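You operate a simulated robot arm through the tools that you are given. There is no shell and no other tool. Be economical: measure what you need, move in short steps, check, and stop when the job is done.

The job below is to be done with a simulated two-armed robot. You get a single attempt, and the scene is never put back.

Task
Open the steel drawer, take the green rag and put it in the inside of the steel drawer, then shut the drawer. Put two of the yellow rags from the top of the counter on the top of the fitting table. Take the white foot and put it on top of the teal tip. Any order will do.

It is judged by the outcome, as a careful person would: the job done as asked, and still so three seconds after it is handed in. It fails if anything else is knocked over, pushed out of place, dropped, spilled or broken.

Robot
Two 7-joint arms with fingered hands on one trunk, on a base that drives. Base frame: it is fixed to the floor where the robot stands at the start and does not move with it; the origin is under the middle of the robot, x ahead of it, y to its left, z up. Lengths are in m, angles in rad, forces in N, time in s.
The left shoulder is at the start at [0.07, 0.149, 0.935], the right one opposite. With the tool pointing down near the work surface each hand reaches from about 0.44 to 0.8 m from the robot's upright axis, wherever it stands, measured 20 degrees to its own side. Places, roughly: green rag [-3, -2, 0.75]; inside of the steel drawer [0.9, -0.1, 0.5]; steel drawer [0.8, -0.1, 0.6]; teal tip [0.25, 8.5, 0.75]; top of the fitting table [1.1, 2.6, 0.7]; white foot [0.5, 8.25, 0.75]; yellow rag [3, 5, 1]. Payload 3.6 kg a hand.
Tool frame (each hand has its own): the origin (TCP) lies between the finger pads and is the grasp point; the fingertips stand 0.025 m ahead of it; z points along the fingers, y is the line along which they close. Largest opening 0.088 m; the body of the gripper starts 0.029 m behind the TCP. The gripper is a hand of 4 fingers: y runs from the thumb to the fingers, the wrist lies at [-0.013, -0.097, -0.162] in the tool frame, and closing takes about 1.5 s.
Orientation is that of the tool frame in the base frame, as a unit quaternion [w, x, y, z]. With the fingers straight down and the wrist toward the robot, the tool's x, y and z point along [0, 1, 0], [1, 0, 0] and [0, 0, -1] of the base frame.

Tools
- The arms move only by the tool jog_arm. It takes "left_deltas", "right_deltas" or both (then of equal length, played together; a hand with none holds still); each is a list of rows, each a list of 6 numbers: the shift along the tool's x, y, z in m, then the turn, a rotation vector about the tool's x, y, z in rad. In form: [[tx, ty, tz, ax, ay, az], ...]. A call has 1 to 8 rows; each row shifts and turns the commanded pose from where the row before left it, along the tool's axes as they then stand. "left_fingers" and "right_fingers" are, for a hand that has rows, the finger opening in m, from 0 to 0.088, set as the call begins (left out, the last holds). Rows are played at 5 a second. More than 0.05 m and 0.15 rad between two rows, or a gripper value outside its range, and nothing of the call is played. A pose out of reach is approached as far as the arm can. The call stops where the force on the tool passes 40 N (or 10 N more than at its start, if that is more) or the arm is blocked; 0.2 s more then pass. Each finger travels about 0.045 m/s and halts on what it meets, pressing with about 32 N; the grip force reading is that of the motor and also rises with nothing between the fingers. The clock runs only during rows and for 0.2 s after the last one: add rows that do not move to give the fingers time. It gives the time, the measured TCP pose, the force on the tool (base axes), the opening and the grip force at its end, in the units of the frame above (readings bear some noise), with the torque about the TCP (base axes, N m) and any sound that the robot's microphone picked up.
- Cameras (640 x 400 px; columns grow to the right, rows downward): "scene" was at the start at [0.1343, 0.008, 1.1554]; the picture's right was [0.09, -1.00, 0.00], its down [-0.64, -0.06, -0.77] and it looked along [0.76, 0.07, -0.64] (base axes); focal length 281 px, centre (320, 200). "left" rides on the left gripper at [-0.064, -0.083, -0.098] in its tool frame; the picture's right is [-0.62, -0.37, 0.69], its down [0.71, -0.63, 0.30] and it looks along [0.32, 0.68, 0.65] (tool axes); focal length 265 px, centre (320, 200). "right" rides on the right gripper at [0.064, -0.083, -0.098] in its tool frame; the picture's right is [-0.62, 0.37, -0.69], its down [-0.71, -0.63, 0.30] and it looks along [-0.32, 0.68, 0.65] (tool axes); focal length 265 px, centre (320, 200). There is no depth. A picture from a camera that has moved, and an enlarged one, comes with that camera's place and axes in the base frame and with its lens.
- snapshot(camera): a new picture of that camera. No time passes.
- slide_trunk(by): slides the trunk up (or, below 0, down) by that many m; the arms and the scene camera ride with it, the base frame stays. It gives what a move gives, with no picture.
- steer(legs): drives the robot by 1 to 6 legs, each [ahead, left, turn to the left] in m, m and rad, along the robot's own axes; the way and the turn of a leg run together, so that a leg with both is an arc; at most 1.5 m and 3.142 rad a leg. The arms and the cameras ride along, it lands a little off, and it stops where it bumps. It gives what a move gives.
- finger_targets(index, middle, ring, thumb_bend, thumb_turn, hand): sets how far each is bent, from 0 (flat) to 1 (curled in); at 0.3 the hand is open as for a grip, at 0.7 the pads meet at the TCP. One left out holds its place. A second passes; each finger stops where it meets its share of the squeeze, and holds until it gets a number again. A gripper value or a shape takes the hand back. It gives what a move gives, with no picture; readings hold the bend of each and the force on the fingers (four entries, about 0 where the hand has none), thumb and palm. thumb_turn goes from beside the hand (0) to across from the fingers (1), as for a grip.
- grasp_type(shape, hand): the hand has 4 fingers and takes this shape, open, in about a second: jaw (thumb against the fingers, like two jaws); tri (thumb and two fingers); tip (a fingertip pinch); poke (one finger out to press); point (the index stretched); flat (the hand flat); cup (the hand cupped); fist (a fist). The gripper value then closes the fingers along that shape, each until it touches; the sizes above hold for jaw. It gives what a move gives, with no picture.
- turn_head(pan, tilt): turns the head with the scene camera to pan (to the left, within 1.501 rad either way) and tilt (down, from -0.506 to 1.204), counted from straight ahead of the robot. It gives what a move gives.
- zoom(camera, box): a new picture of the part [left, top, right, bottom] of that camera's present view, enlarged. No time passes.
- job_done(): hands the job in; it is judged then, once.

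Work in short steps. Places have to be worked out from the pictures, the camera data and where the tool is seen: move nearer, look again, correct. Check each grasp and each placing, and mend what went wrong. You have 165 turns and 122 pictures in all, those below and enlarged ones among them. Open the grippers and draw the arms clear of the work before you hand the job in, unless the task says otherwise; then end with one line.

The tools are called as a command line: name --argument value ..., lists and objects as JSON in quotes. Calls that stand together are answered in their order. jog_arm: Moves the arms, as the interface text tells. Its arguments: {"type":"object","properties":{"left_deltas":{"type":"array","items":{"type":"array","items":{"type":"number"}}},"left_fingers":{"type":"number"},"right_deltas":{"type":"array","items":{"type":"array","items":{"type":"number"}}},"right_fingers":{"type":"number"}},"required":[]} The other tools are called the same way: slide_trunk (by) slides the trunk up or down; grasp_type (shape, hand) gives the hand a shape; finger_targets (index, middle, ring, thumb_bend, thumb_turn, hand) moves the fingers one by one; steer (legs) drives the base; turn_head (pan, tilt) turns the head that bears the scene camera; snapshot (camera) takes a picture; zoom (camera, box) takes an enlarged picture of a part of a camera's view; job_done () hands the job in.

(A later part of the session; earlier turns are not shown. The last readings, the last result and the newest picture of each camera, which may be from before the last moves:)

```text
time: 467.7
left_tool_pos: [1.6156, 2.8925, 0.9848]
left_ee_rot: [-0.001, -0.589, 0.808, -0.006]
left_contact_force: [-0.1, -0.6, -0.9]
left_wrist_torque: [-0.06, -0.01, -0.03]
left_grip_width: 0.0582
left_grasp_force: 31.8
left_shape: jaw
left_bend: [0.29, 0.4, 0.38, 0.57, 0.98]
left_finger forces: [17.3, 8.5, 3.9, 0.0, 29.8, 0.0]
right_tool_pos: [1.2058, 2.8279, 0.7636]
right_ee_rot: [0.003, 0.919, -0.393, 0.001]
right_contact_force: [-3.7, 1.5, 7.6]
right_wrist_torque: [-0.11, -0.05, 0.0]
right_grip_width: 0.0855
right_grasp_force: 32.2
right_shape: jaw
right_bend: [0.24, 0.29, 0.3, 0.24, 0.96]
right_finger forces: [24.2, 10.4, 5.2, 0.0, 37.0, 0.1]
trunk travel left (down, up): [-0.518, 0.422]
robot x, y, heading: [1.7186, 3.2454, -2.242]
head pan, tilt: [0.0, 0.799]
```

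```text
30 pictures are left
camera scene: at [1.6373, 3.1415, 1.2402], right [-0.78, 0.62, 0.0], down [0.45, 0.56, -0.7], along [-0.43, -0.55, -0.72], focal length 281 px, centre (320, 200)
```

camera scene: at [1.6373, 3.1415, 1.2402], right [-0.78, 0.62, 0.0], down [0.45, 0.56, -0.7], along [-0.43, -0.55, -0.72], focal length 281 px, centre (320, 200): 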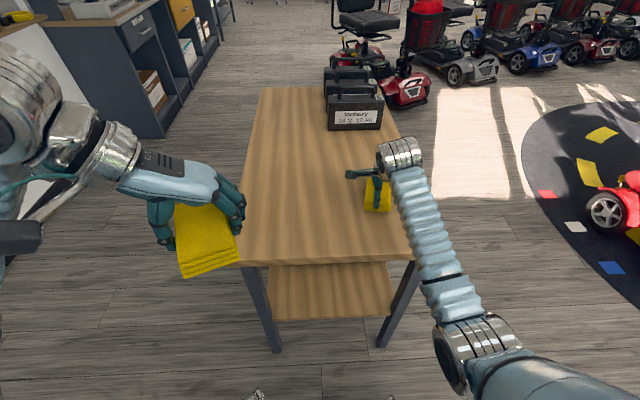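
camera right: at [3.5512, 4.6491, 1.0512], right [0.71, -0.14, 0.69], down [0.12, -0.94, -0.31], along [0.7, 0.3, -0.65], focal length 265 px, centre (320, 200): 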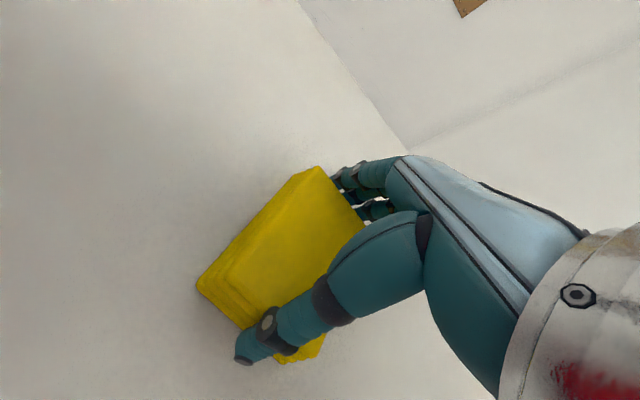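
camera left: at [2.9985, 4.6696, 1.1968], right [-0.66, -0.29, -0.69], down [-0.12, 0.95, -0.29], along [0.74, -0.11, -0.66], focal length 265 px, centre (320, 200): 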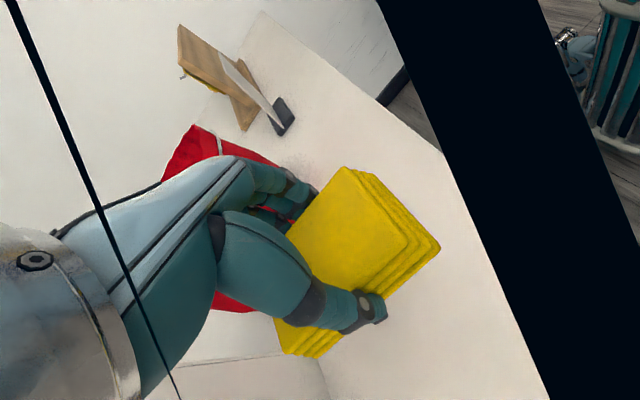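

Contact with the tabletop (7.6 N). I open the fingers wide, then lift off.

finger_targets --hand "right" --index 0.05 --middle 0.05 --ring 0.05 --thumb_bend 0.05

jog_arm --right_deltas '[[0, 0, -0.02, 0, 0, 0], [0, 0, -0.04, 0, 0, 0], [0, 0, -0.045, 0, 0, 0], [0, 0, -0.045, 0, 0, 0], [-0.03, -0.02, -0.03, 0, 0, 0], [-0.04, -0.02, 0, 0, 0, 0], [0, 0, 0, 0, 0, 0]]'

snapshot --camera "scene"

```text
time: 468.7
left_tool_pos: [1.6154, 2.8932, 0.986]
left_ee_rot: [-0.001, -0.587, 0.809, -0.007]
left_contact_force: [0.3, 0.4, -0.1]
left_wrist_torque: [-0.01, -0.01, -0.02]
left_grip_width: 0.0582
left_grasp_force: 31.8
left_shape: jaw
left_bend: [0.29, 0.4, 0.38, 0.57, 0.98]
left_finger forces: [17.1, 8.5, 3.9, 0.0, 29.8, 0.1]
right_tool_pos: [1.2064, 2.8285, 0.7609]
right_ee_rot: [0.0, 0.92, -0.392, 0.001]
right_contact_force: [-0.3, -0.8, -0.3]
right_wrist_torque: [0.01, -0.01, -0.01]
right_grip_width: 0.1265
right_grasp_force: 0.0
right_shape: fingers
right_bend: [0.05, 0.05, 0.05, 0.05, 1.0]
right_finger forces: [0.0, 0.0, 0.0, 0.1, 0.0, 0.0]
trunk travel left (down, up): [-0.518, 0.422]
robot x, y, heading: [1.7199, 3.2416, -2.236]
head pan, tilt: [0.0, 0.799]
```

```text
time: 470.3
left_tool_pos: [1.6164, 2.8916, 0.9842]
left_ee_rot: [0.001, -0.588, 0.809, -0.006]
left_contact_force: [0.5, 0.2, -0.1]
left_wrist_torque: [0.01, -0.01, 0.0]
left_grip_width: 0.0584
left_grasp_force: 31.5
left_shape: jaw
left_bend: [0.29, 0.4, 0.38, 0.57, 0.98]
left_finger forces: [17.3, 8.5, 4.0, 0.0, 29.8, 0.0]
right_tool_pos: [1.1873, 2.9063, 0.9418]
right_ee_rot: [0.001, 0.92, -0.392, 0.002]
right_contact_force: [0.3, -0.1, -0.6]
right_wrist_torque: [0.02, 0.02, 0.04]
right_grip_width: 0.1262
right_grasp_force: 0.0
right_shape: fingers
right_bend: [0.05, 0.05, 0.05, 0.05, 1.0]
right_finger forces: [0.0, 0.0, 0.0, 0.1, 0.0, 0.0]
trunk travel left (down, up): [-0.518, 0.422]
robot x, y, heading: [1.719, 3.2445, -2.24]
head pan, tilt: [0.0, 0.799]
```

```text
29 pictures are left
camera scene: at [1.6376, 3.1393, 1.2398], right [-0.78, 0.62, 0.0], down [0.45, 0.56, -0.7], along [-0.43, -0.55, -0.72], focal length 281 px, centre (320, 200)
```

scene: 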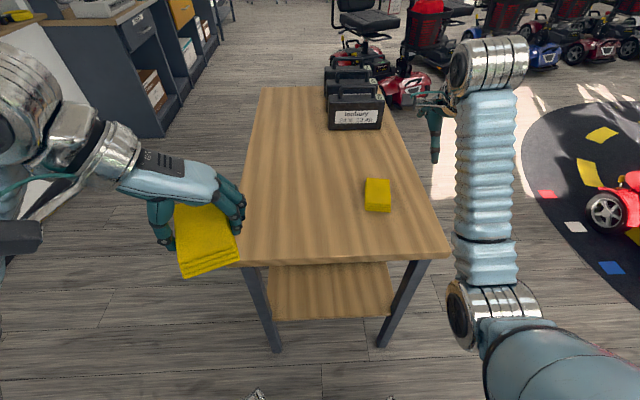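

Rag C lies flat on the table. Now I bring rag A over the table's left half and lower it.

jog_arm --left_deltas '[[0.037, 0.0322, 0, 0, 0, 0], [0.037, 0.0322, 0, 0, 0, 0], [0.037, 0.0322, 0, 0, 0, 0], [0.037, 0.0322, 0, 0, 0, 0], [0.037, 0.0322, 0, 0, 0, 0], [0.037, 0.0322, 0, 0, 0, 0], [0, 0, 0.045, 0, 0, 0], [0, 0, 0.045, 0, 0, 0]]'

jog_arm --left_deltas '[[0, 0, 0.045, 0, 0, 0], [0, 0, 0.04, 0, 0, 0], [0, 0, 0.025, 0, 0, 0], [0, 0, 0.012, 0, 0, 0], [0, 0, 0, 0, 0, 0]]'

snapshot --camera "scene"

```text
time: 472.1
left_tool_pos: [1.3633, 2.74, 0.8937]
left_ee_rot: [-0.001, -0.587, 0.809, -0.007]
left_contact_force: [0.5, 0.5, -0.6]
left_wrist_torque: [0.0, 0.0, -0.03]
left_grip_width: 0.058
left_grasp_force: 31.6
left_shape: jaw
left_bend: [0.29, 0.4, 0.38, 0.57, 0.98]
left_finger forces: [17.1, 8.5, 4.0, 0.0, 29.8, 0.0]
right_tool_pos: [1.1866, 2.9074, 0.9414]
right_ee_rot: [0.0, 0.919, -0.393, 0.002]
right_contact_force: [0.6, 0.2, 0.1]
right_wrist_torque: [0.03, 0.0, 0.02]
right_grip_width: 0.1263
right_grasp_force: 0.1
right_shape: fingers
right_bend: [0.05, 0.05, 0.05, 0.05, 1.0]
right_finger forces: [0.1, 0.0, 0.1, 0.0, 0.0, 0.1]
trunk travel left (down, up): [-0.518, 0.422]
robot x, y, heading: [1.7235, 3.2458, -2.244]
head pan, tilt: [0.0, 0.799]
```

```text
time: 473.3
left_tool_pos: [1.3639, 2.7397, 0.7717]
left_ee_rot: [0.0, -0.588, 0.809, -0.006]
left_contact_force: [0.4, 0.6, 0.0]
left_wrist_torque: [-0.05, 0.0, -0.02]
left_grip_width: 0.0583
left_grasp_force: 31.9
left_shape: jaw
left_bend: [0.29, 0.4, 0.38, 0.57, 0.98]
left_finger forces: [17.2, 8.5, 4.0, 0.1, 29.8, 0.0]
right_tool_pos: [1.1881, 2.907, 0.9413]
right_ee_rot: [0.0, 0.92, -0.392, 0.001]
right_contact_force: [-0.7, 0.3, 1.1]
right_wrist_torque: [0.03, -0.01, 0.01]
right_grip_width: 0.1263
right_grasp_force: 0.1
right_shape: fingers
right_bend: [0.05, 0.05, 0.05, 0.05, 1.0]
right_finger forces: [0.0, 0.0, 0.0, 0.0, 0.0, 0.0]
trunk travel left (down, up): [-0.518, 0.422]
robot x, y, heading: [1.7159, 3.2413, -2.24]
head pan, tilt: [0.0, 0.799]
```

```text
28 pictures are left
camera scene: at [1.637, 3.1407, 1.2399], right [-0.78, 0.62, 0.0], down [0.45, 0.56, -0.7], along [-0.43, -0.55, -0.72], focal length 281 px, centre (320, 200)
```

scene: 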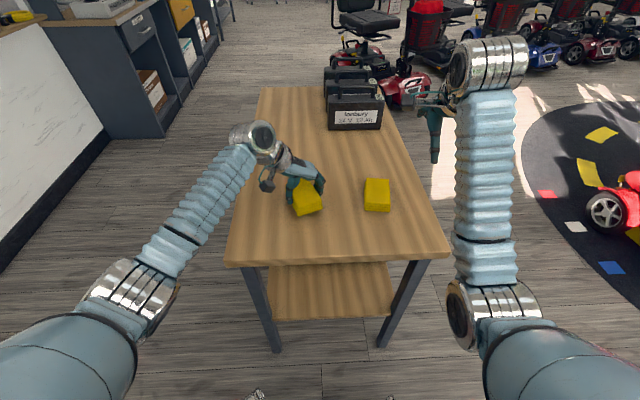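

Rag A is just above the surface. I lower until touch, release and lift away.

jog_arm --left_deltas '[[0, 0, 0.006, 0, 0, 0], [0, 0, 0.004, 0, 0, 0], [0, 0, 0, 0, 0, 0]]'

jog_arm --left_deltas '[[0, 0, 0, 0, 0, 0], [0, 0, 0, 0, 0, 0], [0, 0, 0, 0, 0, 0], [0, 0, 0, 0, 0, 0], [0, 0, 0, 0, 0, 0], [0, 0, 0, 0, 0, 0]]' --left_fingers 0.088

jog_arm --left_deltas '[[0, 0, -0.02, 0, 0, 0], [0, 0, -0.04, 0, 0, 0], [0, 0, -0.045, 0, 0, 0], [0, 0, -0.045, 0, 0, 0], [-0.02, -0.03, -0.03, 0, 0, -0.1], [-0.02, -0.03, 0, 0, 0, -0.15], [-0.02, -0.03, 0, 0, 0, -0.15], [0, 0, 0, 0, 0, -0.15]]'

snapshot --camera "scene"

```text
time: 474.1
left_tool_pos: [1.3641, 2.7387, 0.7624]
left_ee_rot: [0.0, -0.588, 0.809, -0.007]
left_contact_force: [0.6, -0.1, -0.5]
left_wrist_torque: [-0.01, -0.03, 0.02]
left_grip_width: 0.0583
left_grasp_force: 31.9
left_shape: jaw
left_bend: [0.29, 0.4, 0.38, 0.57, 0.98]
left_finger forces: [17.2, 8.4, 3.9, 0.1, 29.8, 0.0]
right_tool_pos: [1.1877, 2.9075, 0.9418]
right_ee_rot: [0.0, 0.92, -0.392, 0.0]
right_contact_force: [0.7, -0.3, 0.5]
right_wrist_torque: [-0.02, -0.01, 0.02]
right_grip_width: 0.1262
right_grasp_force: 0.0
right_shape: fingers
right_bend: [0.05, 0.05, 0.05, 0.05, 1.0]
right_finger forces: [0.1, 0.0, 0.1, 0.0, 0.0, 0.0]
trunk travel left (down, up): [-0.518, 0.422]
robot x, y, heading: [1.7186, 3.2432, -2.241]
head pan, tilt: [0.0, 0.799]
```

```text
time: 475.5
left_tool_pos: [1.365, 2.7388, 0.7624]
left_ee_rot: [0.0, -0.588, 0.809, -0.007]
left_contact_force: [0.1, -0.5, 0.9]
left_wrist_torque: [-0.01, 0.04, -0.01]
left_grip_width: 0.0874
left_grasp_force: 0.1
left_shape: jaw
left_bend: [0.3, 0.3, 0.3, 0.3, 0.98]
left_finger forces: [0.1, 0.0, 0.0, 0.0, 0.1, 0.0]
right_tool_pos: [1.1873, 2.9079, 0.9418]
right_ee_rot: [0.0, 0.92, -0.392, 0.0]
right_contact_force: [0.8, 0.5, 0.4]
right_wrist_torque: [-0.03, 0.02, 0.0]
right_grip_width: 0.1262
right_grasp_force: 0.1
right_shape: fingers
right_bend: [0.05, 0.05, 0.05, 0.05, 1.0]
right_finger forces: [0.0, 0.0, 0.0, 0.1, 0.0, 0.0]
trunk travel left (down, up): [-0.518, 0.422]
robot x, y, heading: [1.7219, 3.2466, -2.241]
head pan, tilt: [0.0, 0.799]
```

```text
time: 477.3
left_tool_pos: [1.4635, 2.7805, 0.9413]
left_ee_rot: [0.003, 0.785, -0.619, 0.007]
left_contact_force: [-0.4, -0.6, 0.2]
left_wrist_torque: [0.01, 0.03, 0.0]
left_grip_width: 0.0879
left_grasp_force: 0.0
left_shape: jaw
left_bend: [0.3, 0.3, 0.3, 0.3, 0.98]
left_finger forces: [0.1, 0.1, 0.1, 0.0, 0.0, 0.0]
right_tool_pos: [1.1865, 2.907, 0.9422]
right_ee_rot: [0.001, 0.92, -0.393, 0.001]
right_contact_force: [-0.4, 0.6, -0.7]
right_wrist_torque: [0.01, 0.03, 0.02]
right_grip_width: 0.1262
right_grasp_force: 0.0
right_shape: fingers
right_bend: [0.05, 0.05, 0.05, 0.05, 1.0]
right_finger forces: [0.1, 0.0, 0.0, 0.0, 0.0, 0.1]
trunk travel left (down, up): [-0.518, 0.422]
robot x, y, heading: [1.715, 3.2441, -2.244]
head pan, tilt: [0.0, 0.799]
```

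```text
27 pictures are left
camera scene: at [1.636, 3.1404, 1.2398], right [-0.78, 0.62, 0.0], down [0.45, 0.56, -0.7], along [-0.43, -0.55, -0.72], focal length 281 px, centre (320, 200)
```

scene: 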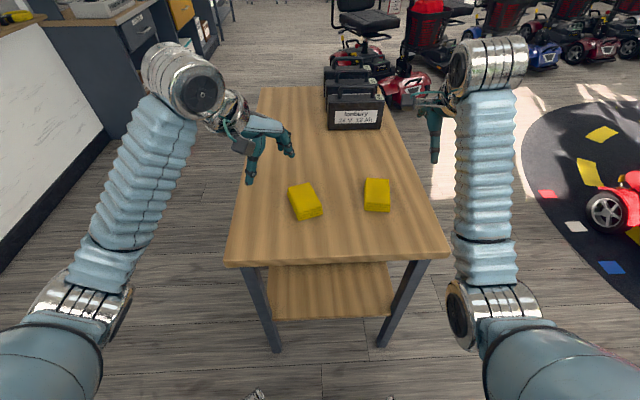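

Both yellow rags are on the fitting table. I back away, reset the right hand, turn toward the far end of the room and look.

grasp_type --shape "jaw" --hand "right"

steer --legs '[[-0.5, 0, 0], [0, 0, -2.14]]'

turn_head --pan 0 --tilt 0.3

snapshot --camera "scene"

```text
time: 478.2
left_tool_pos: [1.4623, 2.7811, 0.9431]
left_ee_rot: [0.001, 0.786, -0.619, 0.006]
left_contact_force: [0.8, -1.1, -0.6]
left_wrist_torque: [-0.06, 0.02, 0.01]
left_grip_width: 0.0873
left_grasp_force: 0.1
left_shape: jaw
left_bend: [0.3, 0.3, 0.3, 0.3, 0.98]
left_finger forces: [0.1, 0.1, 0.1, 0.0, 0.1, 0.1]
right_tool_pos: [1.1879, 2.9074, 0.9418]
right_ee_rot: [0.0, 0.92, -0.393, 0.001]
right_contact_force: [0.3, -0.2, 0.1]
right_wrist_torque: [-0.01, 0.02, 0.02]
right_grip_width: 0.0877
right_grasp_force: 0.0
right_shape: jaw
right_bend: [0.3, 0.3, 0.3, 0.3, 0.98]
right_finger forces: [0.0, 0.0, 0.0, 0.1, 0.0, 0.0]
trunk travel left (down, up): [-0.518, 0.422]
robot x, y, heading: [1.7194, 3.2414, -2.244]
head pan, tilt: [0.0, 0.799]
```

```text
time: 498.4
left_tool_pos: [1.7733, 4.0942, 0.9424]
left_ee_rot: [-0.006, 0.162, 0.987, -0.001]
left_contact_force: [0.7, 0.3, -1.1]
left_wrist_torque: [-0.01, -0.01, 0.02]
left_grip_width: 0.0876
left_grasp_force: 0.0
left_shape: jaw
left_bend: [0.3, 0.3, 0.3, 0.3, 0.98]
left_finger forces: [0.0, 0.0, 0.0, 0.0, 0.0, 0.0]
right_tool_pos: [2.0266, 4.2606, 0.9408]
right_ee_rot: [-0.002, -0.102, 0.995, 0.0]
right_contact_force: [-0.4, 0.0, 0.7]
right_wrist_torque: [0.03, -0.03, 0.01]
right_grip_width: 0.0881
right_grasp_force: 0.1
right_shape: jaw
right_bend: [0.3, 0.3, 0.3, 0.3, 0.98]
right_finger forces: [0.0, 0.1, 0.0, 0.1, 0.0, 0.0]
trunk travel left (down, up): [-0.518, 0.422]
robot x, y, heading: [2.0287, 3.6295, 1.909]
head pan, tilt: [0.0, 0.799]
```

```text
time: 499.3
left_tool_pos: [1.7736, 4.0956, 0.9428]
left_ee_rot: [-0.007, 0.162, 0.987, -0.002]
left_contact_force: [0.3, -1.2, -0.1]
left_wrist_torque: [0.0, 0.01, -0.01]
left_grip_width: 0.0877
left_grasp_force: 0.0
left_shape: jaw
left_bend: [0.3, 0.3, 0.3, 0.3, 0.98]
left_finger forces: [0.0, 0.0, 0.1, 0.0, 0.1, 0.1]
right_tool_pos: [2.0269, 4.2607, 0.9415]
right_ee_rot: [-0.002, -0.101, 0.995, 0.001]
right_contact_force: [0.6, 0.9, -0.1]
right_wrist_torque: [-0.03, -0.02, 0.0]
right_grip_width: 0.0879
right_grasp_force: 0.1
right_shape: jaw
right_bend: [0.3, 0.3, 0.3, 0.3, 0.98]
right_finger forces: [0.0, 0.0, 0.0, 0.0, 0.0, 0.0]
trunk travel left (down, up): [-0.518, 0.422]
robot x, y, heading: [2.0252, 3.6304, 1.913]
head pan, tilt: [0.0, 0.3]
```

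```text
26 pictures are left
camera scene: at [1.9794, 3.7672, 1.2842], right [0.94, 0.33, 0.0], down [0.1, -0.28, -0.95], along [-0.32, 0.9, -0.3], focal length 281 px, centre (320, 200)
```

scene: 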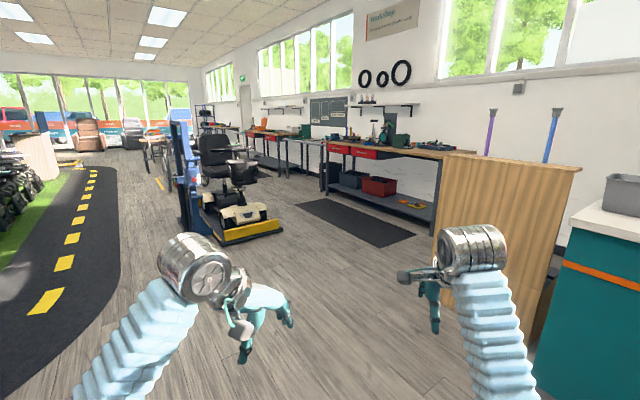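

The target place projects to ~(316, 144), a bench along the window wall past the first workbench. I zoom there.

zoom --camera "scene" --box '[230, 100, 390, 220]'

```text
3.33 times, centred on (310, 160) of scene
camera zoom: at [1.9794, 3.7672, 1.2842], right [0.94, 0.33, 0.0], down [0.1, -0.28, -0.95], along [-0.32, 0.9, -0.3], focal length 938 px, centre (353, 333)
```

zoom: 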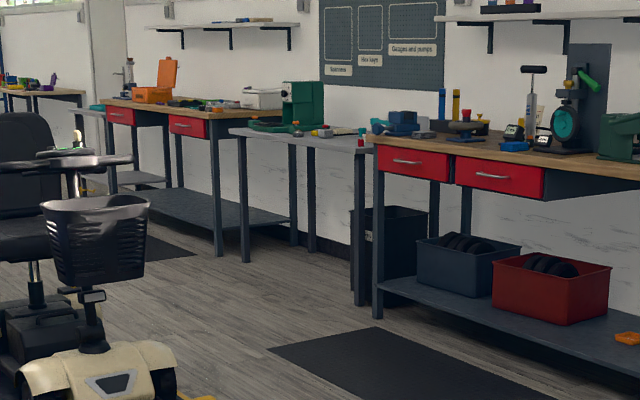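

The goal bench is the grey middle table by the window wall. I drive around the scooter lift on its right side, then face the wall.

slide_trunk --by 0.1

steer --legs '[[0, 0, -0.12], [1.5, 0, 0], [1.45, 0, 0], [0, 0, -0.88]]'

turn_head --pan 0.9 --tilt 0.5

snapshot --camera "scene"

```text
time: 500.7
left_tool_pos: [1.7729, 4.0948, 1.042]
left_ee_rot: [-0.006, 0.162, 0.987, -0.002]
left_contact_force: [0.2, 1.0, -0.3]
left_wrist_torque: [0.01, 0.02, -0.01]
left_grip_width: 0.0877
left_grasp_force: 0.1
left_shape: jaw
left_bend: [0.3, 0.3, 0.3, 0.3, 0.98]
left_finger forces: [0.0, 0.0, 0.0, 0.0, 0.0, 0.1]
right_tool_pos: [2.0264, 4.2598, 1.041]
right_ee_rot: [-0.003, -0.101, 0.995, 0.0]
right_contact_force: [0.6, -0.2, 0.6]
right_wrist_torque: [0.02, -0.01, 0.02]
right_grip_width: 0.0882
right_grasp_force: 0.0
right_shape: jaw
right_bend: [0.3, 0.3, 0.3, 0.3, 0.98]
right_finger forces: [0.1, 0.0, 0.0, 0.1, 0.0, 0.1]
trunk travel left (down, up): [-0.618, 0.322]
robot x, y, heading: [2.0281, 3.6312, 1.912]
head pan, tilt: [0.0, 0.3]
```

```text
time: 544.6
left_tool_pos: [1.6919, 6.9674, 1.0426]
left_ee_rot: [-0.007, 0.625, 0.781, 0.003]
left_contact_force: [-0.4, -0.4, 0.0]
left_wrist_torque: [0.01, -0.01, 0.0]
left_grip_width: 0.0878
left_grasp_force: 0.0
left_shape: jaw
left_bend: [0.3, 0.3, 0.3, 0.3, 0.98]
left_finger forces: [0.1, 0.1, 0.0, 0.0, 0.0, 0.0]
right_tool_pos: [1.9643, 6.8385, 1.0411]
right_ee_rot: [-0.002, 0.399, 0.917, 0.002]
right_contact_force: [-0.5, -1.0, 0.2]
right_wrist_torque: [-0.01, -0.03, 0.02]
right_grip_width: 0.0877
right_grasp_force: 0.1
right_shape: jaw
right_bend: [0.3, 0.3, 0.3, 0.3, 0.98]
right_finger forces: [0.1, 0.1, 0.0, 0.0, 0.0, 0.0]
trunk travel left (down, up): [-0.618, 0.322]
robot x, y, heading: [1.4285, 6.511, 0.882]
head pan, tilt: [0.0, 0.3]
```

```text
time: 545.8
left_tool_pos: [1.6913, 6.9685, 1.0419]
left_ee_rot: [-0.006, 0.625, 0.781, 0.002]
left_contact_force: [0.3, -0.7, 0.1]
left_wrist_torque: [-0.01, -0.02, -0.01]
left_grip_width: 0.0876
left_grasp_force: 0.1
left_shape: jaw
left_bend: [0.3, 0.3, 0.3, 0.3, 0.98]
left_finger forces: [0.1, 0.0, 0.0, 0.0, 0.0, 0.0]
right_tool_pos: [1.9646, 6.8396, 1.041]
right_ee_rot: [-0.002, 0.398, 0.917, 0.001]
right_contact_force: [0.4, -0.4, -0.4]
right_wrist_torque: [0.0, 0.0, -0.02]
right_grip_width: 0.0878
right_grasp_force: 0.1
right_shape: jaw
right_bend: [0.3, 0.3, 0.3, 0.3, 0.98]
right_finger forces: [0.0, 0.0, 0.0, 0.0, 0.0, 0.0]
trunk travel left (down, up): [-0.618, 0.322]
robot x, y, heading: [1.4305, 6.5078, 0.885]
head pan, tilt: [0.901, 0.499]
```

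```text
24 pictures are left
camera scene: at [1.4418, 6.6374, 1.3659], right [0.98, 0.21, 0.0], down [0.1, -0.47, -0.88], along [-0.19, 0.86, -0.48], focal length 281 px, centre (320, 200)
```

scene: 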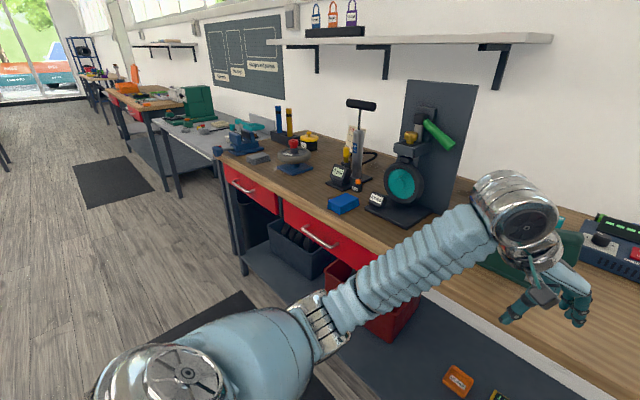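

The way along the bench is clear. I strafe left about 1.9 m to the grey table.

steer --legs '[[0, 0, 0.03], [0, 1.0, 0], [0, 0.9, 0]]'

turn_head --pan 0.1 --tilt 0.65

snapshot --camera "scene"

```text
time: 570.7
left_tool_pos: [0.1667, 8.1307, 1.0419]
left_ee_rot: [-0.006, 0.611, 0.792, 0.002]
left_contact_force: [0.0, 0.2, -0.6]
left_wrist_torque: [-0.02, -0.03, -0.01]
left_grip_width: 0.0879
left_grasp_force: 0.0
left_shape: jaw
left_bend: [0.3, 0.3, 0.3, 0.3, 0.98]
left_finger forces: [0.0, 0.0, 0.1, 0.1, 0.0, 0.0]
right_tool_pos: [0.4447, 8.0105, 1.0417]
right_ee_rot: [-0.001, 0.382, 0.924, 0.001]
right_contact_force: [0.5, -0.1, -0.4]
right_wrist_torque: [0.03, -0.01, 0.0]
right_grip_width: 0.0881
right_grasp_force: 0.0
right_shape: jaw
right_bend: [0.3, 0.3, 0.3, 0.3, 0.98]
right_finger forces: [0.0, 0.0, 0.1, 0.0, 0.0, 0.1]
trunk travel left (down, up): [-0.618, 0.322]
robot x, y, heading: [-0.08, 7.6632, 0.918]
head pan, tilt: [0.901, 0.499]
```

```text
time: 571.8
left_tool_pos: [0.1663, 8.1302, 1.0427]
left_ee_rot: [-0.008, 0.61, 0.793, 0.002]
left_contact_force: [-0.1, 0.4, 0.7]
left_wrist_torque: [-0.03, 0.0, -0.04]
left_grip_width: 0.0875
left_grasp_force: 0.1
left_shape: jaw
left_bend: [0.3, 0.3, 0.3, 0.3, 0.98]
left_finger forces: [0.1, 0.0, 0.1, 0.1, 0.1, 0.0]
right_tool_pos: [0.4446, 8.0106, 1.042]
right_ee_rot: [-0.002, 0.382, 0.924, 0.001]
right_contact_force: [-0.3, -0.6, 0.5]
right_wrist_torque: [0.01, 0.01, -0.03]
right_grip_width: 0.0879
right_grasp_force: 0.0
right_shape: jaw
right_bend: [0.3, 0.3, 0.3, 0.3, 0.98]
right_finger forces: [0.0, 0.0, 0.0, 0.1, 0.1, 0.1]
trunk travel left (down, up): [-0.618, 0.322]
robot x, y, heading: [-0.075, 7.6662, 0.918]
head pan, tilt: [0.099, 0.649]
```

```text
23 pictures are left
camera scene: at [-0.0041, 7.7776, 1.3525], right [0.85, -0.52, 0.0], down [-0.32, -0.52, -0.8], along [0.42, 0.68, -0.6], focal length 281 px, centre (320, 200)
```

scene: 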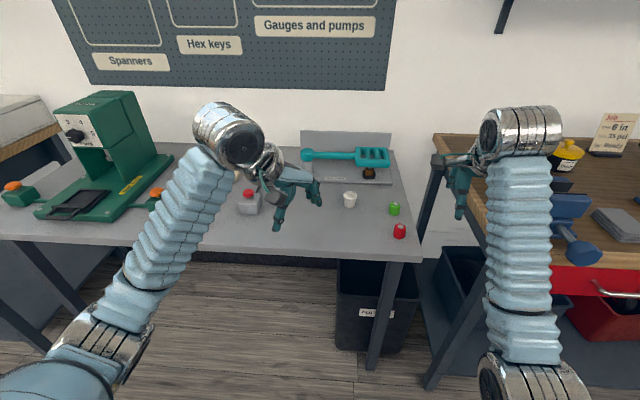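

I see small caps: white, green, red on the grey table. Zooming for detail.

zoom --camera "scene" --box '[220, 130, 430, 260]'

```text
3.05 times, centred on (325, 195) of scene
camera zoom: at [-0.0041, 7.7776, 1.3525], right [0.85, -0.52, 0.0], down [-0.32, -0.52, -0.8], along [0.42, 0.68, -0.6], focal length 858 px, centre (305, 215)
```

zoom: 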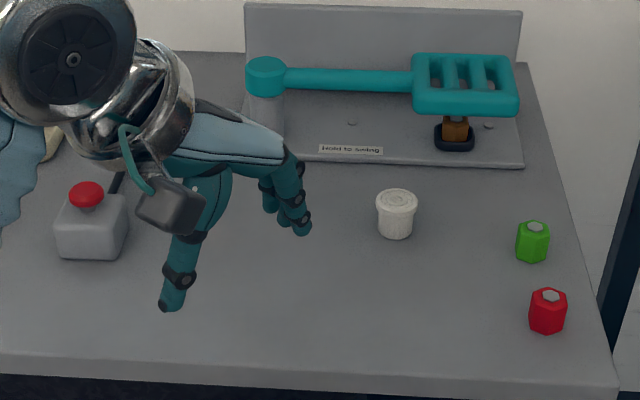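

The white cap (foot) is at about [0.49, 8.38]. The teal tip should be ~0.35 m to its left, hidden by my left arm, so I pull that arm back and look.

jog_arm --left_deltas '[[-0.03, -0.035, 0, 0, 0, -0.13], [-0.03, -0.035, 0, 0, 0, -0.13], [-0.03, -0.03, 0, 0, 0, -0.13], [0, -0.03, 0, 0, 0, -0.13], [0, 0, 0, 0, 0, -0.1], [0, 0, 0, 0, 0, 0]]'

turn_head --pan 0.35 --tilt 0.65

zoom --camera "scene" --box '[160, 80, 520, 300]'

```text
time: 573.2
left_tool_pos: [0.0833, 7.9914, 1.0411]
left_ee_rot: [-0.006, 0.339, 0.941, 0.004]
left_contact_force: [0.1, -0.5, 0.7]
left_wrist_torque: [0.02, 0.0, 0.03]
left_grip_width: 0.0876
left_grasp_force: 0.1
left_shape: jaw
left_bend: [0.3, 0.3, 0.3, 0.3, 0.98]
left_finger forces: [0.1, 0.1, 0.0, 0.0, 0.1, 0.0]
right_tool_pos: [0.4438, 8.0115, 1.0413]
right_ee_rot: [-0.001, 0.383, 0.924, 0.001]
right_contact_force: [0.3, -0.2, 0.0]
right_wrist_torque: [0.02, 0.0, -0.01]
right_grip_width: 0.088
right_grasp_force: 0.0
right_shape: jaw
right_bend: [0.3, 0.3, 0.3, 0.3, 0.98]
right_finger forces: [0.0, 0.1, 0.0, 0.1, 0.1, 0.0]
trunk travel left (down, up): [-0.618, 0.322]
robot x, y, heading: [-0.078, 7.6626, 0.922]
head pan, tilt: [0.099, 0.649]
```

```text
time: 574.0
left_tool_pos: [0.0841, 7.9913, 1.043]
left_ee_rot: [-0.006, 0.339, 0.941, 0.004]
left_contact_force: [-0.5, -0.2, 0.4]
left_wrist_torque: [0.04, 0.0, 0.02]
left_grip_width: 0.0876
left_grasp_force: 0.1
left_shape: jaw
left_bend: [0.3, 0.3, 0.3, 0.3, 0.98]
left_finger forces: [0.1, 0.0, 0.0, 0.0, 0.1, 0.1]
right_tool_pos: [0.4448, 8.011, 1.0414]
right_ee_rot: [-0.002, 0.383, 0.924, 0.001]
right_contact_force: [0.7, -0.3, 1.1]
right_wrist_torque: [0.02, 0.01, 0.01]
right_grip_width: 0.0881
right_grasp_force: 0.1
right_shape: jaw
right_bend: [0.3, 0.3, 0.3, 0.3, 0.98]
right_finger forces: [0.1, 0.0, 0.0, 0.1, 0.0, 0.0]
trunk travel left (down, up): [-0.618, 0.322]
robot x, y, heading: [-0.0796, 7.6646, 0.916]
head pan, tilt: [0.351, 0.649]
```

```text
1.78 times, centred on (340, 190) of scene
camera zoom: at [-0.0239, 7.7859, 1.3526], right [0.96, -0.3, 0.0], down [-0.18, -0.58, -0.8], along [0.24, 0.76, -0.6], focal length 500 px, centre (284, 218)
```

zoom: 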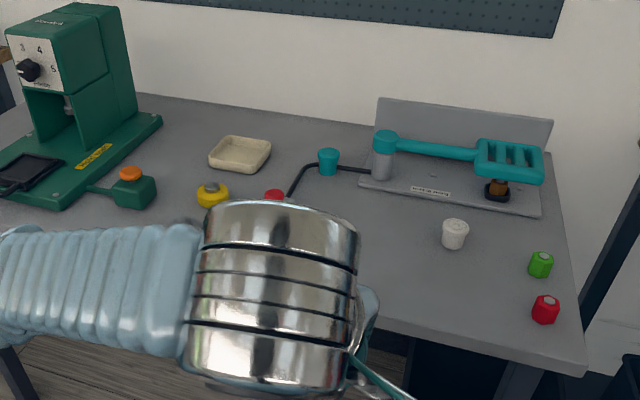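

The teal tip is the small teal cap at the hose (≈[0.37, 8.70]), and the white foot ≈[0.50, 8.38]. I use the right hand camera to triangulate heights.

snapshot --camera "right"

```text
20 pictures are left
camera right: at [0.3392, 7.9963, 1.139], right [0.7, -0.18, 0.69], down [0.06, -0.95, -0.31], along [0.71, 0.26, -0.65], focal length 265 px, centre (320, 200)
```

right: 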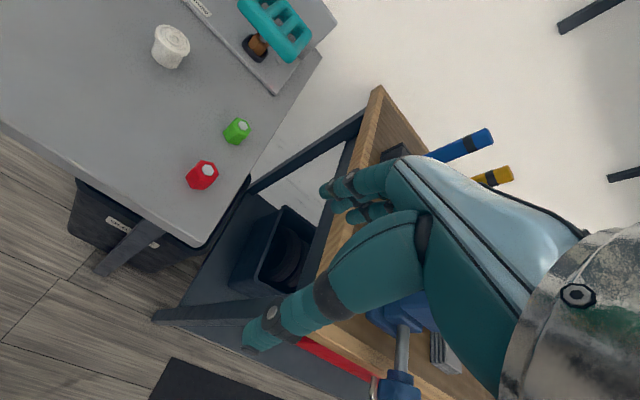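

Triangulated: white foot ≈ [0.435, 8.31, 0.845], table ≈0.82, so teal tip ≈ [0.32, 8.58]. I tuck the right hand back and up, then bring the base forward so the left hand can reach both.

jog_arm --right_deltas '[[0, -0.035, -0.03, 0, 0, 0], [0, -0.035, -0.03, 0, 0, 0], [0, -0.035, -0.03, 0, 0, 0], [0, -0.03, -0.03, 0, 0, 0], [0, 0, 0, 0, 0, 0]]'

steer --legs '[[0, -0.1, 0], [0.22, 0, 0]]'

snapshot --camera "left"

```text
time: 574.7
left_tool_pos: [0.0879, 7.9914, 1.0409]
left_ee_rot: [-0.008, 0.34, 0.94, 0.004]
left_contact_force: [0.3, 0.5, 0.7]
left_wrist_torque: [-0.01, 0.01, 0.02]
left_grip_width: 0.0878
left_grasp_force: 0.2
left_shape: jaw
left_bend: [0.3, 0.3, 0.3, 0.3, 0.98]
left_finger forces: [0.1, 0.1, 0.0, 0.1, 0.1, 0.0]
right_tool_pos: [0.4713, 7.9169, 1.0931]
right_ee_rot: [0.074, 0.455, 0.887, -0.018]
right_contact_force: [0.4, -0.3, 0.0]
right_wrist_torque: [-0.03, -0.01, 0.02]
right_grip_width: 0.088
right_grasp_force: 0.2
right_shape: jaw
right_bend: [0.3, 0.3, 0.3, 0.3, 0.98]
right_finger forces: [0.0, 0.0, 0.1, 0.1, 0.1, 0.0]
right hand out of reach, approached as far as the arm can: row 2, 3
trunk travel left (down, up): [-0.618, 0.322]
robot x, y, heading: [-0.0786, 7.6622, 0.916]
head pan, tilt: [0.351, 0.649]
stopped in row 3 (right hand): the arm was blocked; the commanded pose is now the measured one
```

```text
time: 579.6
left_tool_pos: [0.2935, 8.1062, 1.0425]
left_ee_rot: [-0.005, 0.339, 0.941, 0.004]
left_contact_force: [-0.3, -0.5, -0.5]
left_wrist_torque: [-0.02, 0.02, -0.03]
left_grip_width: 0.0878
left_grasp_force: 0.1
left_shape: jaw
left_bend: [0.3, 0.3, 0.3, 0.3, 0.98]
left_finger forces: [0.0, 0.1, 0.0, 0.0, 0.0, 0.0]
right_tool_pos: [0.6772, 8.031, 1.0984]
right_ee_rot: [0.08, 0.457, 0.886, -0.019]
right_contact_force: [0.0, -0.1, 0.3]
right_wrist_torque: [-0.01, 0.0, -0.02]
right_grip_width: 0.0879
right_grasp_force: 0.1
right_shape: jaw
right_bend: [0.3, 0.3, 0.3, 0.3, 0.98]
right_finger forces: [0.1, 0.0, 0.1, 0.0, 0.0, 0.0]
trunk travel left (down, up): [-0.618, 0.322]
robot x, y, heading: [0.1326, 7.7784, 0.92]
head pan, tilt: [0.351, 0.649]
```

```text
19 pictures are left
camera left: at [0.2901, 8.0003, 1.14], right [0.24, -0.67, -0.7], down [-0.95, -0.03, -0.3], along [0.18, 0.74, -0.65], focal length 265 px, centre (320, 200)
```

left: 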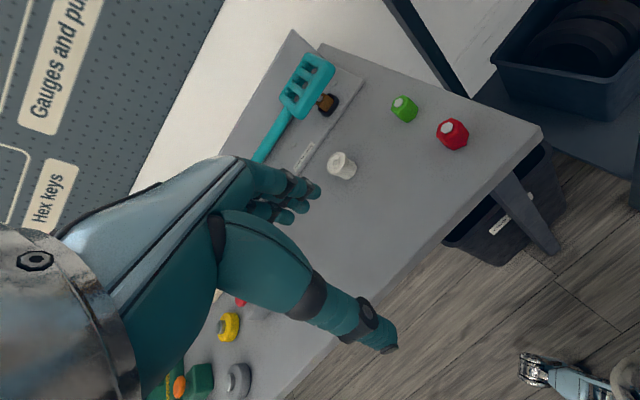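

White foot confirmed at [0.432, 8.306]. I move the left hand over it and lower to z≈0.93.

jog_arm --left_deltas '[[0.0042, 0.0485, 0, 0, 0, 0], [0.0042, 0.0485, 0, 0, 0, 0], [0.0042, 0.0485, 0, 0, 0, 0], [0.0042, 0.0485, 0, 0, 0, 0], [0.0042, 0.0485, 0, 0, 0, 0], [0, 0, 0.045, 0, 0, 0], [0, 0, 0.045, 0, 0, 0], [0, 0, 0, 0, 0, 0]]'

snapshot --camera "left"

```text
time: 581.4
left_tool_pos: [0.4328, 8.3073, 0.9526]
left_ee_rot: [-0.007, 0.34, 0.941, 0.004]
left_contact_force: [0.3, 0.5, -0.2]
left_wrist_torque: [-0.03, -0.04, 0.0]
left_grip_width: 0.0881
left_grasp_force: 0.1
left_shape: jaw
left_bend: [0.3, 0.3, 0.3, 0.3, 0.98]
left_finger forces: [0.1, 0.0, 0.1, 0.1, 0.0, 0.0]
right_tool_pos: [0.6817, 8.0284, 1.0977]
right_ee_rot: [0.08, 0.459, 0.885, -0.019]
right_contact_force: [-0.9, 0.7, -0.7]
right_wrist_torque: [0.0, 0.03, -0.01]
right_grip_width: 0.088
right_grasp_force: 0.0
right_shape: jaw
right_bend: [0.3, 0.3, 0.3, 0.3, 0.98]
right_finger forces: [0.1, 0.1, 0.0, 0.0, 0.1, 0.0]
trunk travel left (down, up): [-0.618, 0.322]
robot x, y, heading: [0.1313, 7.7795, 0.922]
head pan, tilt: [0.351, 0.649]
```

```text
18 pictures are left
camera left: at [0.4295, 8.2014, 1.0503], right [0.24, -0.67, -0.7], down [-0.95, -0.02, -0.3], along [0.18, 0.74, -0.65], focal length 265 px, centre (320, 200)
```

left: 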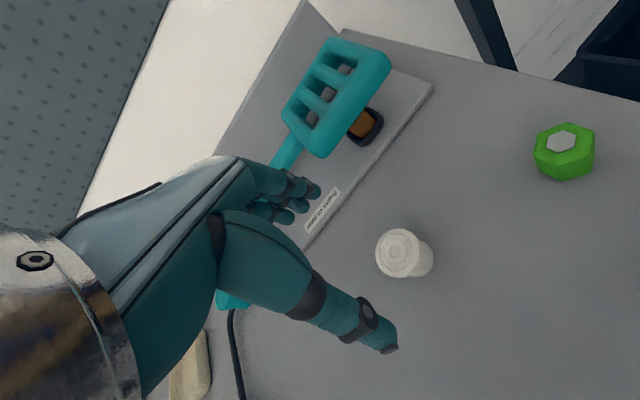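

The foot is slightly (9 mm) off to the right; I correct, descend to z≈0.855 and close gently.

jog_arm --left_deltas '[[-0.006, 0.006, 0.03, 0, 0, 0], [0, 0, 0.03, 0, 0, 0], [0, 0, 0.025, 0, 0, 0], [0, 0, 0.01, 0, 0, 0], [0, 0, 0, 0, 0, 0]]'

snapshot --camera "left"

```text
time: 582.6
left_tool_pos: [0.4407, 8.3082, 0.8572]
left_ee_rot: [-0.006, 0.339, 0.941, 0.004]
left_contact_force: [-0.1, -0.1, 0.5]
left_wrist_torque: [-0.03, -0.02, 0.0]
left_grip_width: 0.0878
left_grasp_force: 0.1
left_shape: jaw
left_bend: [0.3, 0.3, 0.3, 0.3, 0.98]
left_finger forces: [0.1, 0.0, 0.1, 0.0, 0.0, 0.1]
right_tool_pos: [0.6799, 8.0292, 1.0956]
right_ee_rot: [0.081, 0.457, 0.885, -0.019]
right_contact_force: [-0.4, 0.3, 0.5]
right_wrist_torque: [0.02, 0.02, 0.04]
right_grip_width: 0.0879
right_grasp_force: 0.1
right_shape: jaw
right_bend: [0.3, 0.3, 0.3, 0.3, 0.98]
right_finger forces: [0.0, 0.0, 0.0, 0.0, 0.0, 0.0]
trunk travel left (down, up): [-0.618, 0.322]
robot x, y, heading: [0.1339, 7.7851, 0.918]
head pan, tilt: [0.351, 0.649]
```

```text
17 pictures are left
camera left: at [0.4368, 8.2032, 0.9556], right [0.24, -0.67, -0.7], down [-0.95, -0.03, -0.3], along [0.18, 0.74, -0.65], focal length 265 px, centre (320, 200)
```

left: 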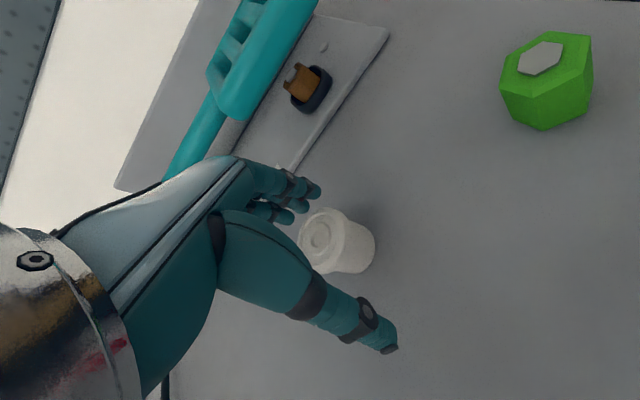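

The foot stands between fingers and thumb. I go 1 cm lower and close.

jog_arm --left_deltas '[[0, -0.002, 0.006, 0, 0, 0], [0, 0, 0.004, 0, 0, 0], [0, 0, 0, 0, 0, 0]]'

jog_arm --left_deltas '[[0, 0, 0, 0, 0, 0], [0, 0, 0, 0, 0, 0], [0, 0, 0, 0, 0, 0], [0, 0, 0, 0, 0, 0], [0, 0, 0, 0, 0, 0], [0, 0, 0, 0, 0, 0], [0, 0, 0, 0, 0, 0], [0, 0, 0, 0, 0, 0]]' --left_fingers 0.01

snapshot --camera "left"

```text
time: 583.4
left_tool_pos: [0.4401, 8.308, 0.8479]
left_ee_rot: [-0.006, 0.34, 0.94, 0.004]
left_contact_force: [0.2, 0.4, 0.2]
left_wrist_torque: [0.02, -0.01, -0.02]
left_grip_width: 0.0879
left_grasp_force: 0.0
left_shape: jaw
left_bend: [0.3, 0.3, 0.3, 0.3, 0.98]
left_finger forces: [0.0, 0.0, 0.0, 0.0, 0.0, 0.0]
right_tool_pos: [0.6821, 8.0292, 1.0965]
right_ee_rot: [0.081, 0.458, 0.885, -0.02]
right_contact_force: [0.1, -0.8, 0.1]
right_wrist_torque: [-0.06, -0.02, -0.04]
right_grip_width: 0.0879
right_grasp_force: 0.1
right_shape: jaw
right_bend: [0.3, 0.3, 0.3, 0.3, 0.98]
right_finger forces: [0.1, 0.0, 0.0, 0.0, 0.1, 0.0]
trunk travel left (down, up): [-0.618, 0.322]
robot x, y, heading: [0.1298, 7.7813, 0.922]
head pan, tilt: [0.351, 0.649]
```

```text
time: 585.2
left_tool_pos: [0.4389, 8.3072, 0.8474]
left_ee_rot: [-0.007, 0.339, 0.941, 0.004]
left_contact_force: [-0.4, 0.3, -0.3]
left_wrist_torque: [0.0, -0.05, -0.06]
left_grip_width: 0.0237
left_grasp_force: 32.2
left_shape: jaw
left_bend: [0.73, 0.52, 0.57, 0.75, 0.99]
left_finger forces: [12.6, 8.1, 5.6, 0.0, 24.9, 0.1]
right_tool_pos: [0.6819, 8.0298, 1.0953]
right_ee_rot: [0.08, 0.458, 0.885, -0.018]
right_contact_force: [0.6, -0.6, 0.9]
right_wrist_torque: [-0.03, -0.01, -0.02]
right_grip_width: 0.0882
right_grasp_force: 0.1
right_shape: jaw
right_bend: [0.3, 0.3, 0.3, 0.3, 0.98]
right_finger forces: [0.0, 0.0, 0.1, 0.0, 0.1, 0.0]
trunk travel left (down, up): [-0.618, 0.322]
robot x, y, heading: [0.1303, 7.7825, 0.923]
head pan, tilt: [0.351, 0.649]
```

```text
16 pictures are left
camera left: at [0.4362, 8.2017, 0.9452], right [0.24, -0.67, -0.7], down [-0.95, -0.03, -0.3], along [0.18, 0.74, -0.65], focal length 265 px, centre (320, 200)
```

left: 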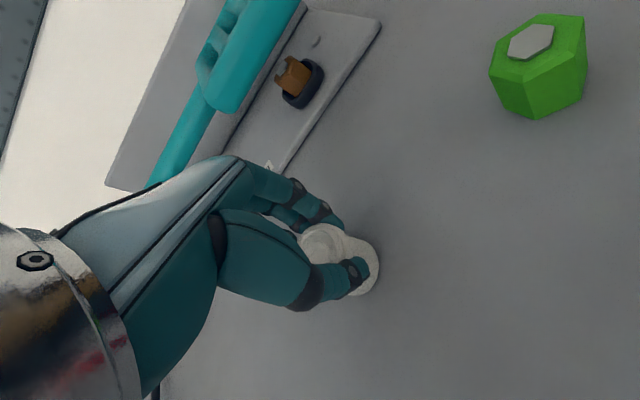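

Gripped, upright. I lift it 13 cm.

jog_arm --left_deltas '[[0, 0, -0.02, 0, 0, 0], [0, 0, -0.03, 0, 0, 0], [0, 0, -0.04, 0, 0, 0], [0, 0, -0.04, 0, 0, 0], [0, 0, 0, 0, 0, 0]]'

zoom --camera "scene" --box '[220, 80, 480, 280]'

```text
time: 586.4
left_tool_pos: [0.4421, 8.3071, 0.9774]
left_ee_rot: [-0.006, 0.339, 0.941, 0.004]
left_contact_force: [-0.2, -0.1, -1.0]
left_wrist_torque: [0.01, -0.02, -0.03]
left_grip_width: 0.0235
left_grasp_force: 32.1
left_shape: jaw
left_bend: [0.73, 0.52, 0.57, 0.75, 0.99]
left_finger forces: [12.9, 8.3, 6.0, 0.0, 24.6, 0.1]
right_tool_pos: [0.6799, 8.0308, 1.097]
right_ee_rot: [0.081, 0.458, 0.885, -0.019]
right_contact_force: [-0.4, -0.7, 0.0]
right_wrist_torque: [-0.03, 0.02, 0.01]
right_grip_width: 0.0884
right_grasp_force: 0.1
right_shape: jaw
right_bend: [0.3, 0.3, 0.3, 0.3, 0.98]
right_finger forces: [0.1, 0.1, 0.1, 0.1, 0.0, 0.0]
trunk travel left (down, up): [-0.618, 0.322]
robot x, y, heading: [0.1326, 7.7797, 0.918]
head pan, tilt: [0.351, 0.649]
```

```text
2.00 times, centred on (350, 180) of scene
camera zoom: at [0.1882, 7.9033, 1.3525], right [0.96, -0.29, 0.0], down [-0.18, -0.58, -0.8], along [0.23, 0.76, -0.6], focal length 563 px, centre (260, 240)
```

zoom: 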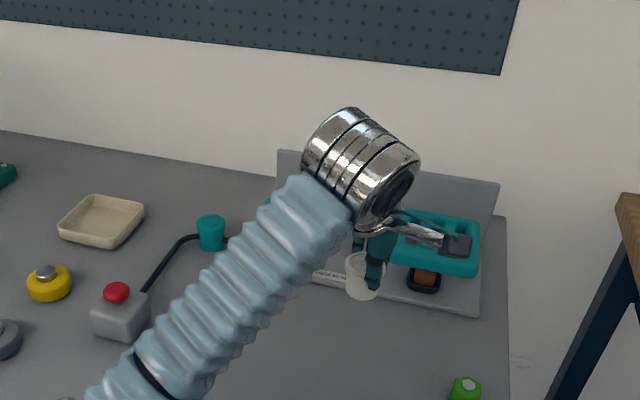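

White foot held upright. Teal tip top triangulates to ≈[0.314, 8.567, 0.876]. I move the base a bit forward-left for reach, then bring the foot above the tip.

steer --legs '[[0, 0.1, 0], [0.06, 0, 0]]'

```text
time: 589.4
left_tool_pos: [0.3973, 8.4117, 0.9788]
left_ee_rot: [-0.007, 0.34, 0.941, 0.006]
left_contact_force: [0.2, 0.0, 0.2]
left_wrist_torque: [0.03, 0.0, 0.0]
left_grip_width: 0.0235
left_grasp_force: 32.0
left_shape: jaw
left_bend: [0.73, 0.52, 0.57, 0.75, 0.99]
left_finger forces: [13.2, 8.3, 6.0, 0.0, 24.5, 0.0]
right_tool_pos: [0.6424, 8.1313, 1.0978]
right_ee_rot: [0.084, 0.464, 0.882, -0.018]
right_contact_force: [1.0, 0.3, -0.8]
right_wrist_torque: [0.02, -0.01, 0.06]
right_grip_width: 0.088
right_grasp_force: 0.0
right_shape: jaw
right_bend: [0.3, 0.3, 0.3, 0.3, 0.98]
right_finger forces: [0.0, 0.1, 0.0, 0.0, 0.0, 0.0]
trunk travel left (down, up): [-0.618, 0.322]
robot x, y, heading: [0.0905, 7.8937, 0.925]
head pan, tilt: [0.351, 0.649]
```

Now I shift the hand over the tip at safe height and view from the left camera and the head.

jog_arm --left_deltas '[[0.039, 0.019, 0, 0, 0, 0], [0.039, 0.019, 0, 0, 0, 0], [0.039, 0.019, 0, 0, 0, 0], [0.039, 0.019, 0, 0, 0, 0], [0, 0, 0, 0, 0, 0]]'

snapshot --camera "left"

zoom --camera "scene" --box '[200, 60, 440, 260]'

```text
time: 590.6
left_tool_pos: [0.3247, 8.5719, 0.981]
left_ee_rot: [-0.006, 0.34, 0.94, 0.004]
left_contact_force: [-0.3, -0.1, 0.3]
left_wrist_torque: [-0.03, -0.02, 0.0]
left_grip_width: 0.0234
left_grasp_force: 31.7
left_shape: jaw
left_bend: [0.73, 0.52, 0.57, 0.76, 0.99]
left_finger forces: [13.4, 8.3, 6.5, 0.1, 24.3, 0.0]
right_tool_pos: [0.6423, 8.1319, 1.0984]
right_ee_rot: [0.084, 0.464, 0.882, -0.019]
right_contact_force: [0.9, -0.9, -0.3]
right_wrist_torque: [0.0, -0.03, 0.0]
right_grip_width: 0.0883
right_grasp_force: 0.0
right_shape: jaw
right_bend: [0.3, 0.3, 0.3, 0.3, 0.97]
right_finger forces: [0.0, 0.0, 0.0, 0.0, 0.0, 0.1]
trunk travel left (down, up): [-0.618, 0.322]
robot x, y, heading: [0.0909, 7.8888, 0.918]
head pan, tilt: [0.351, 0.649]
```

```text
14 pictures are left
camera left: at [0.3226, 8.4663, 1.0788], right [0.23, -0.67, -0.7], down [-0.95, -0.02, -0.3], along [0.18, 0.74, -0.65], focal length 265 px, centre (320, 200)
```

left: 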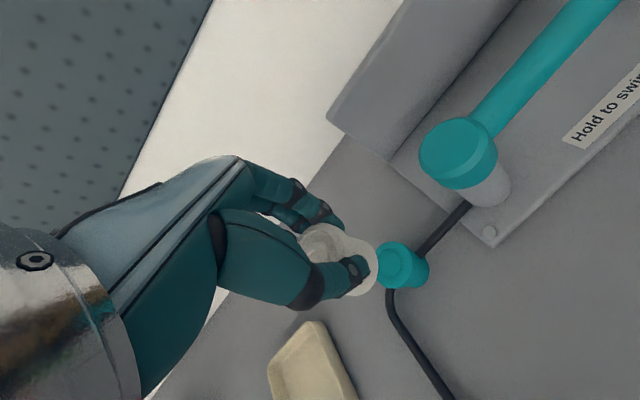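

```text
2.00 times, centred on (320, 160) of scene
camera zoom: at [0.1473, 8.012, 1.3526], right [0.96, -0.29, 0.0], down [-0.18, -0.58, -0.8], along [0.23, 0.76, -0.6], focal length 563 px, centre (320, 280)
```

zoom: 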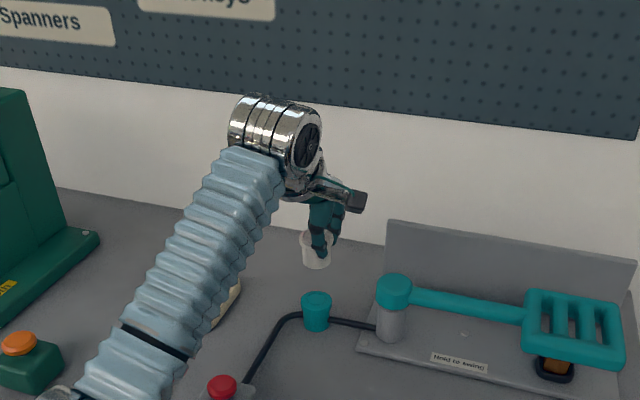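

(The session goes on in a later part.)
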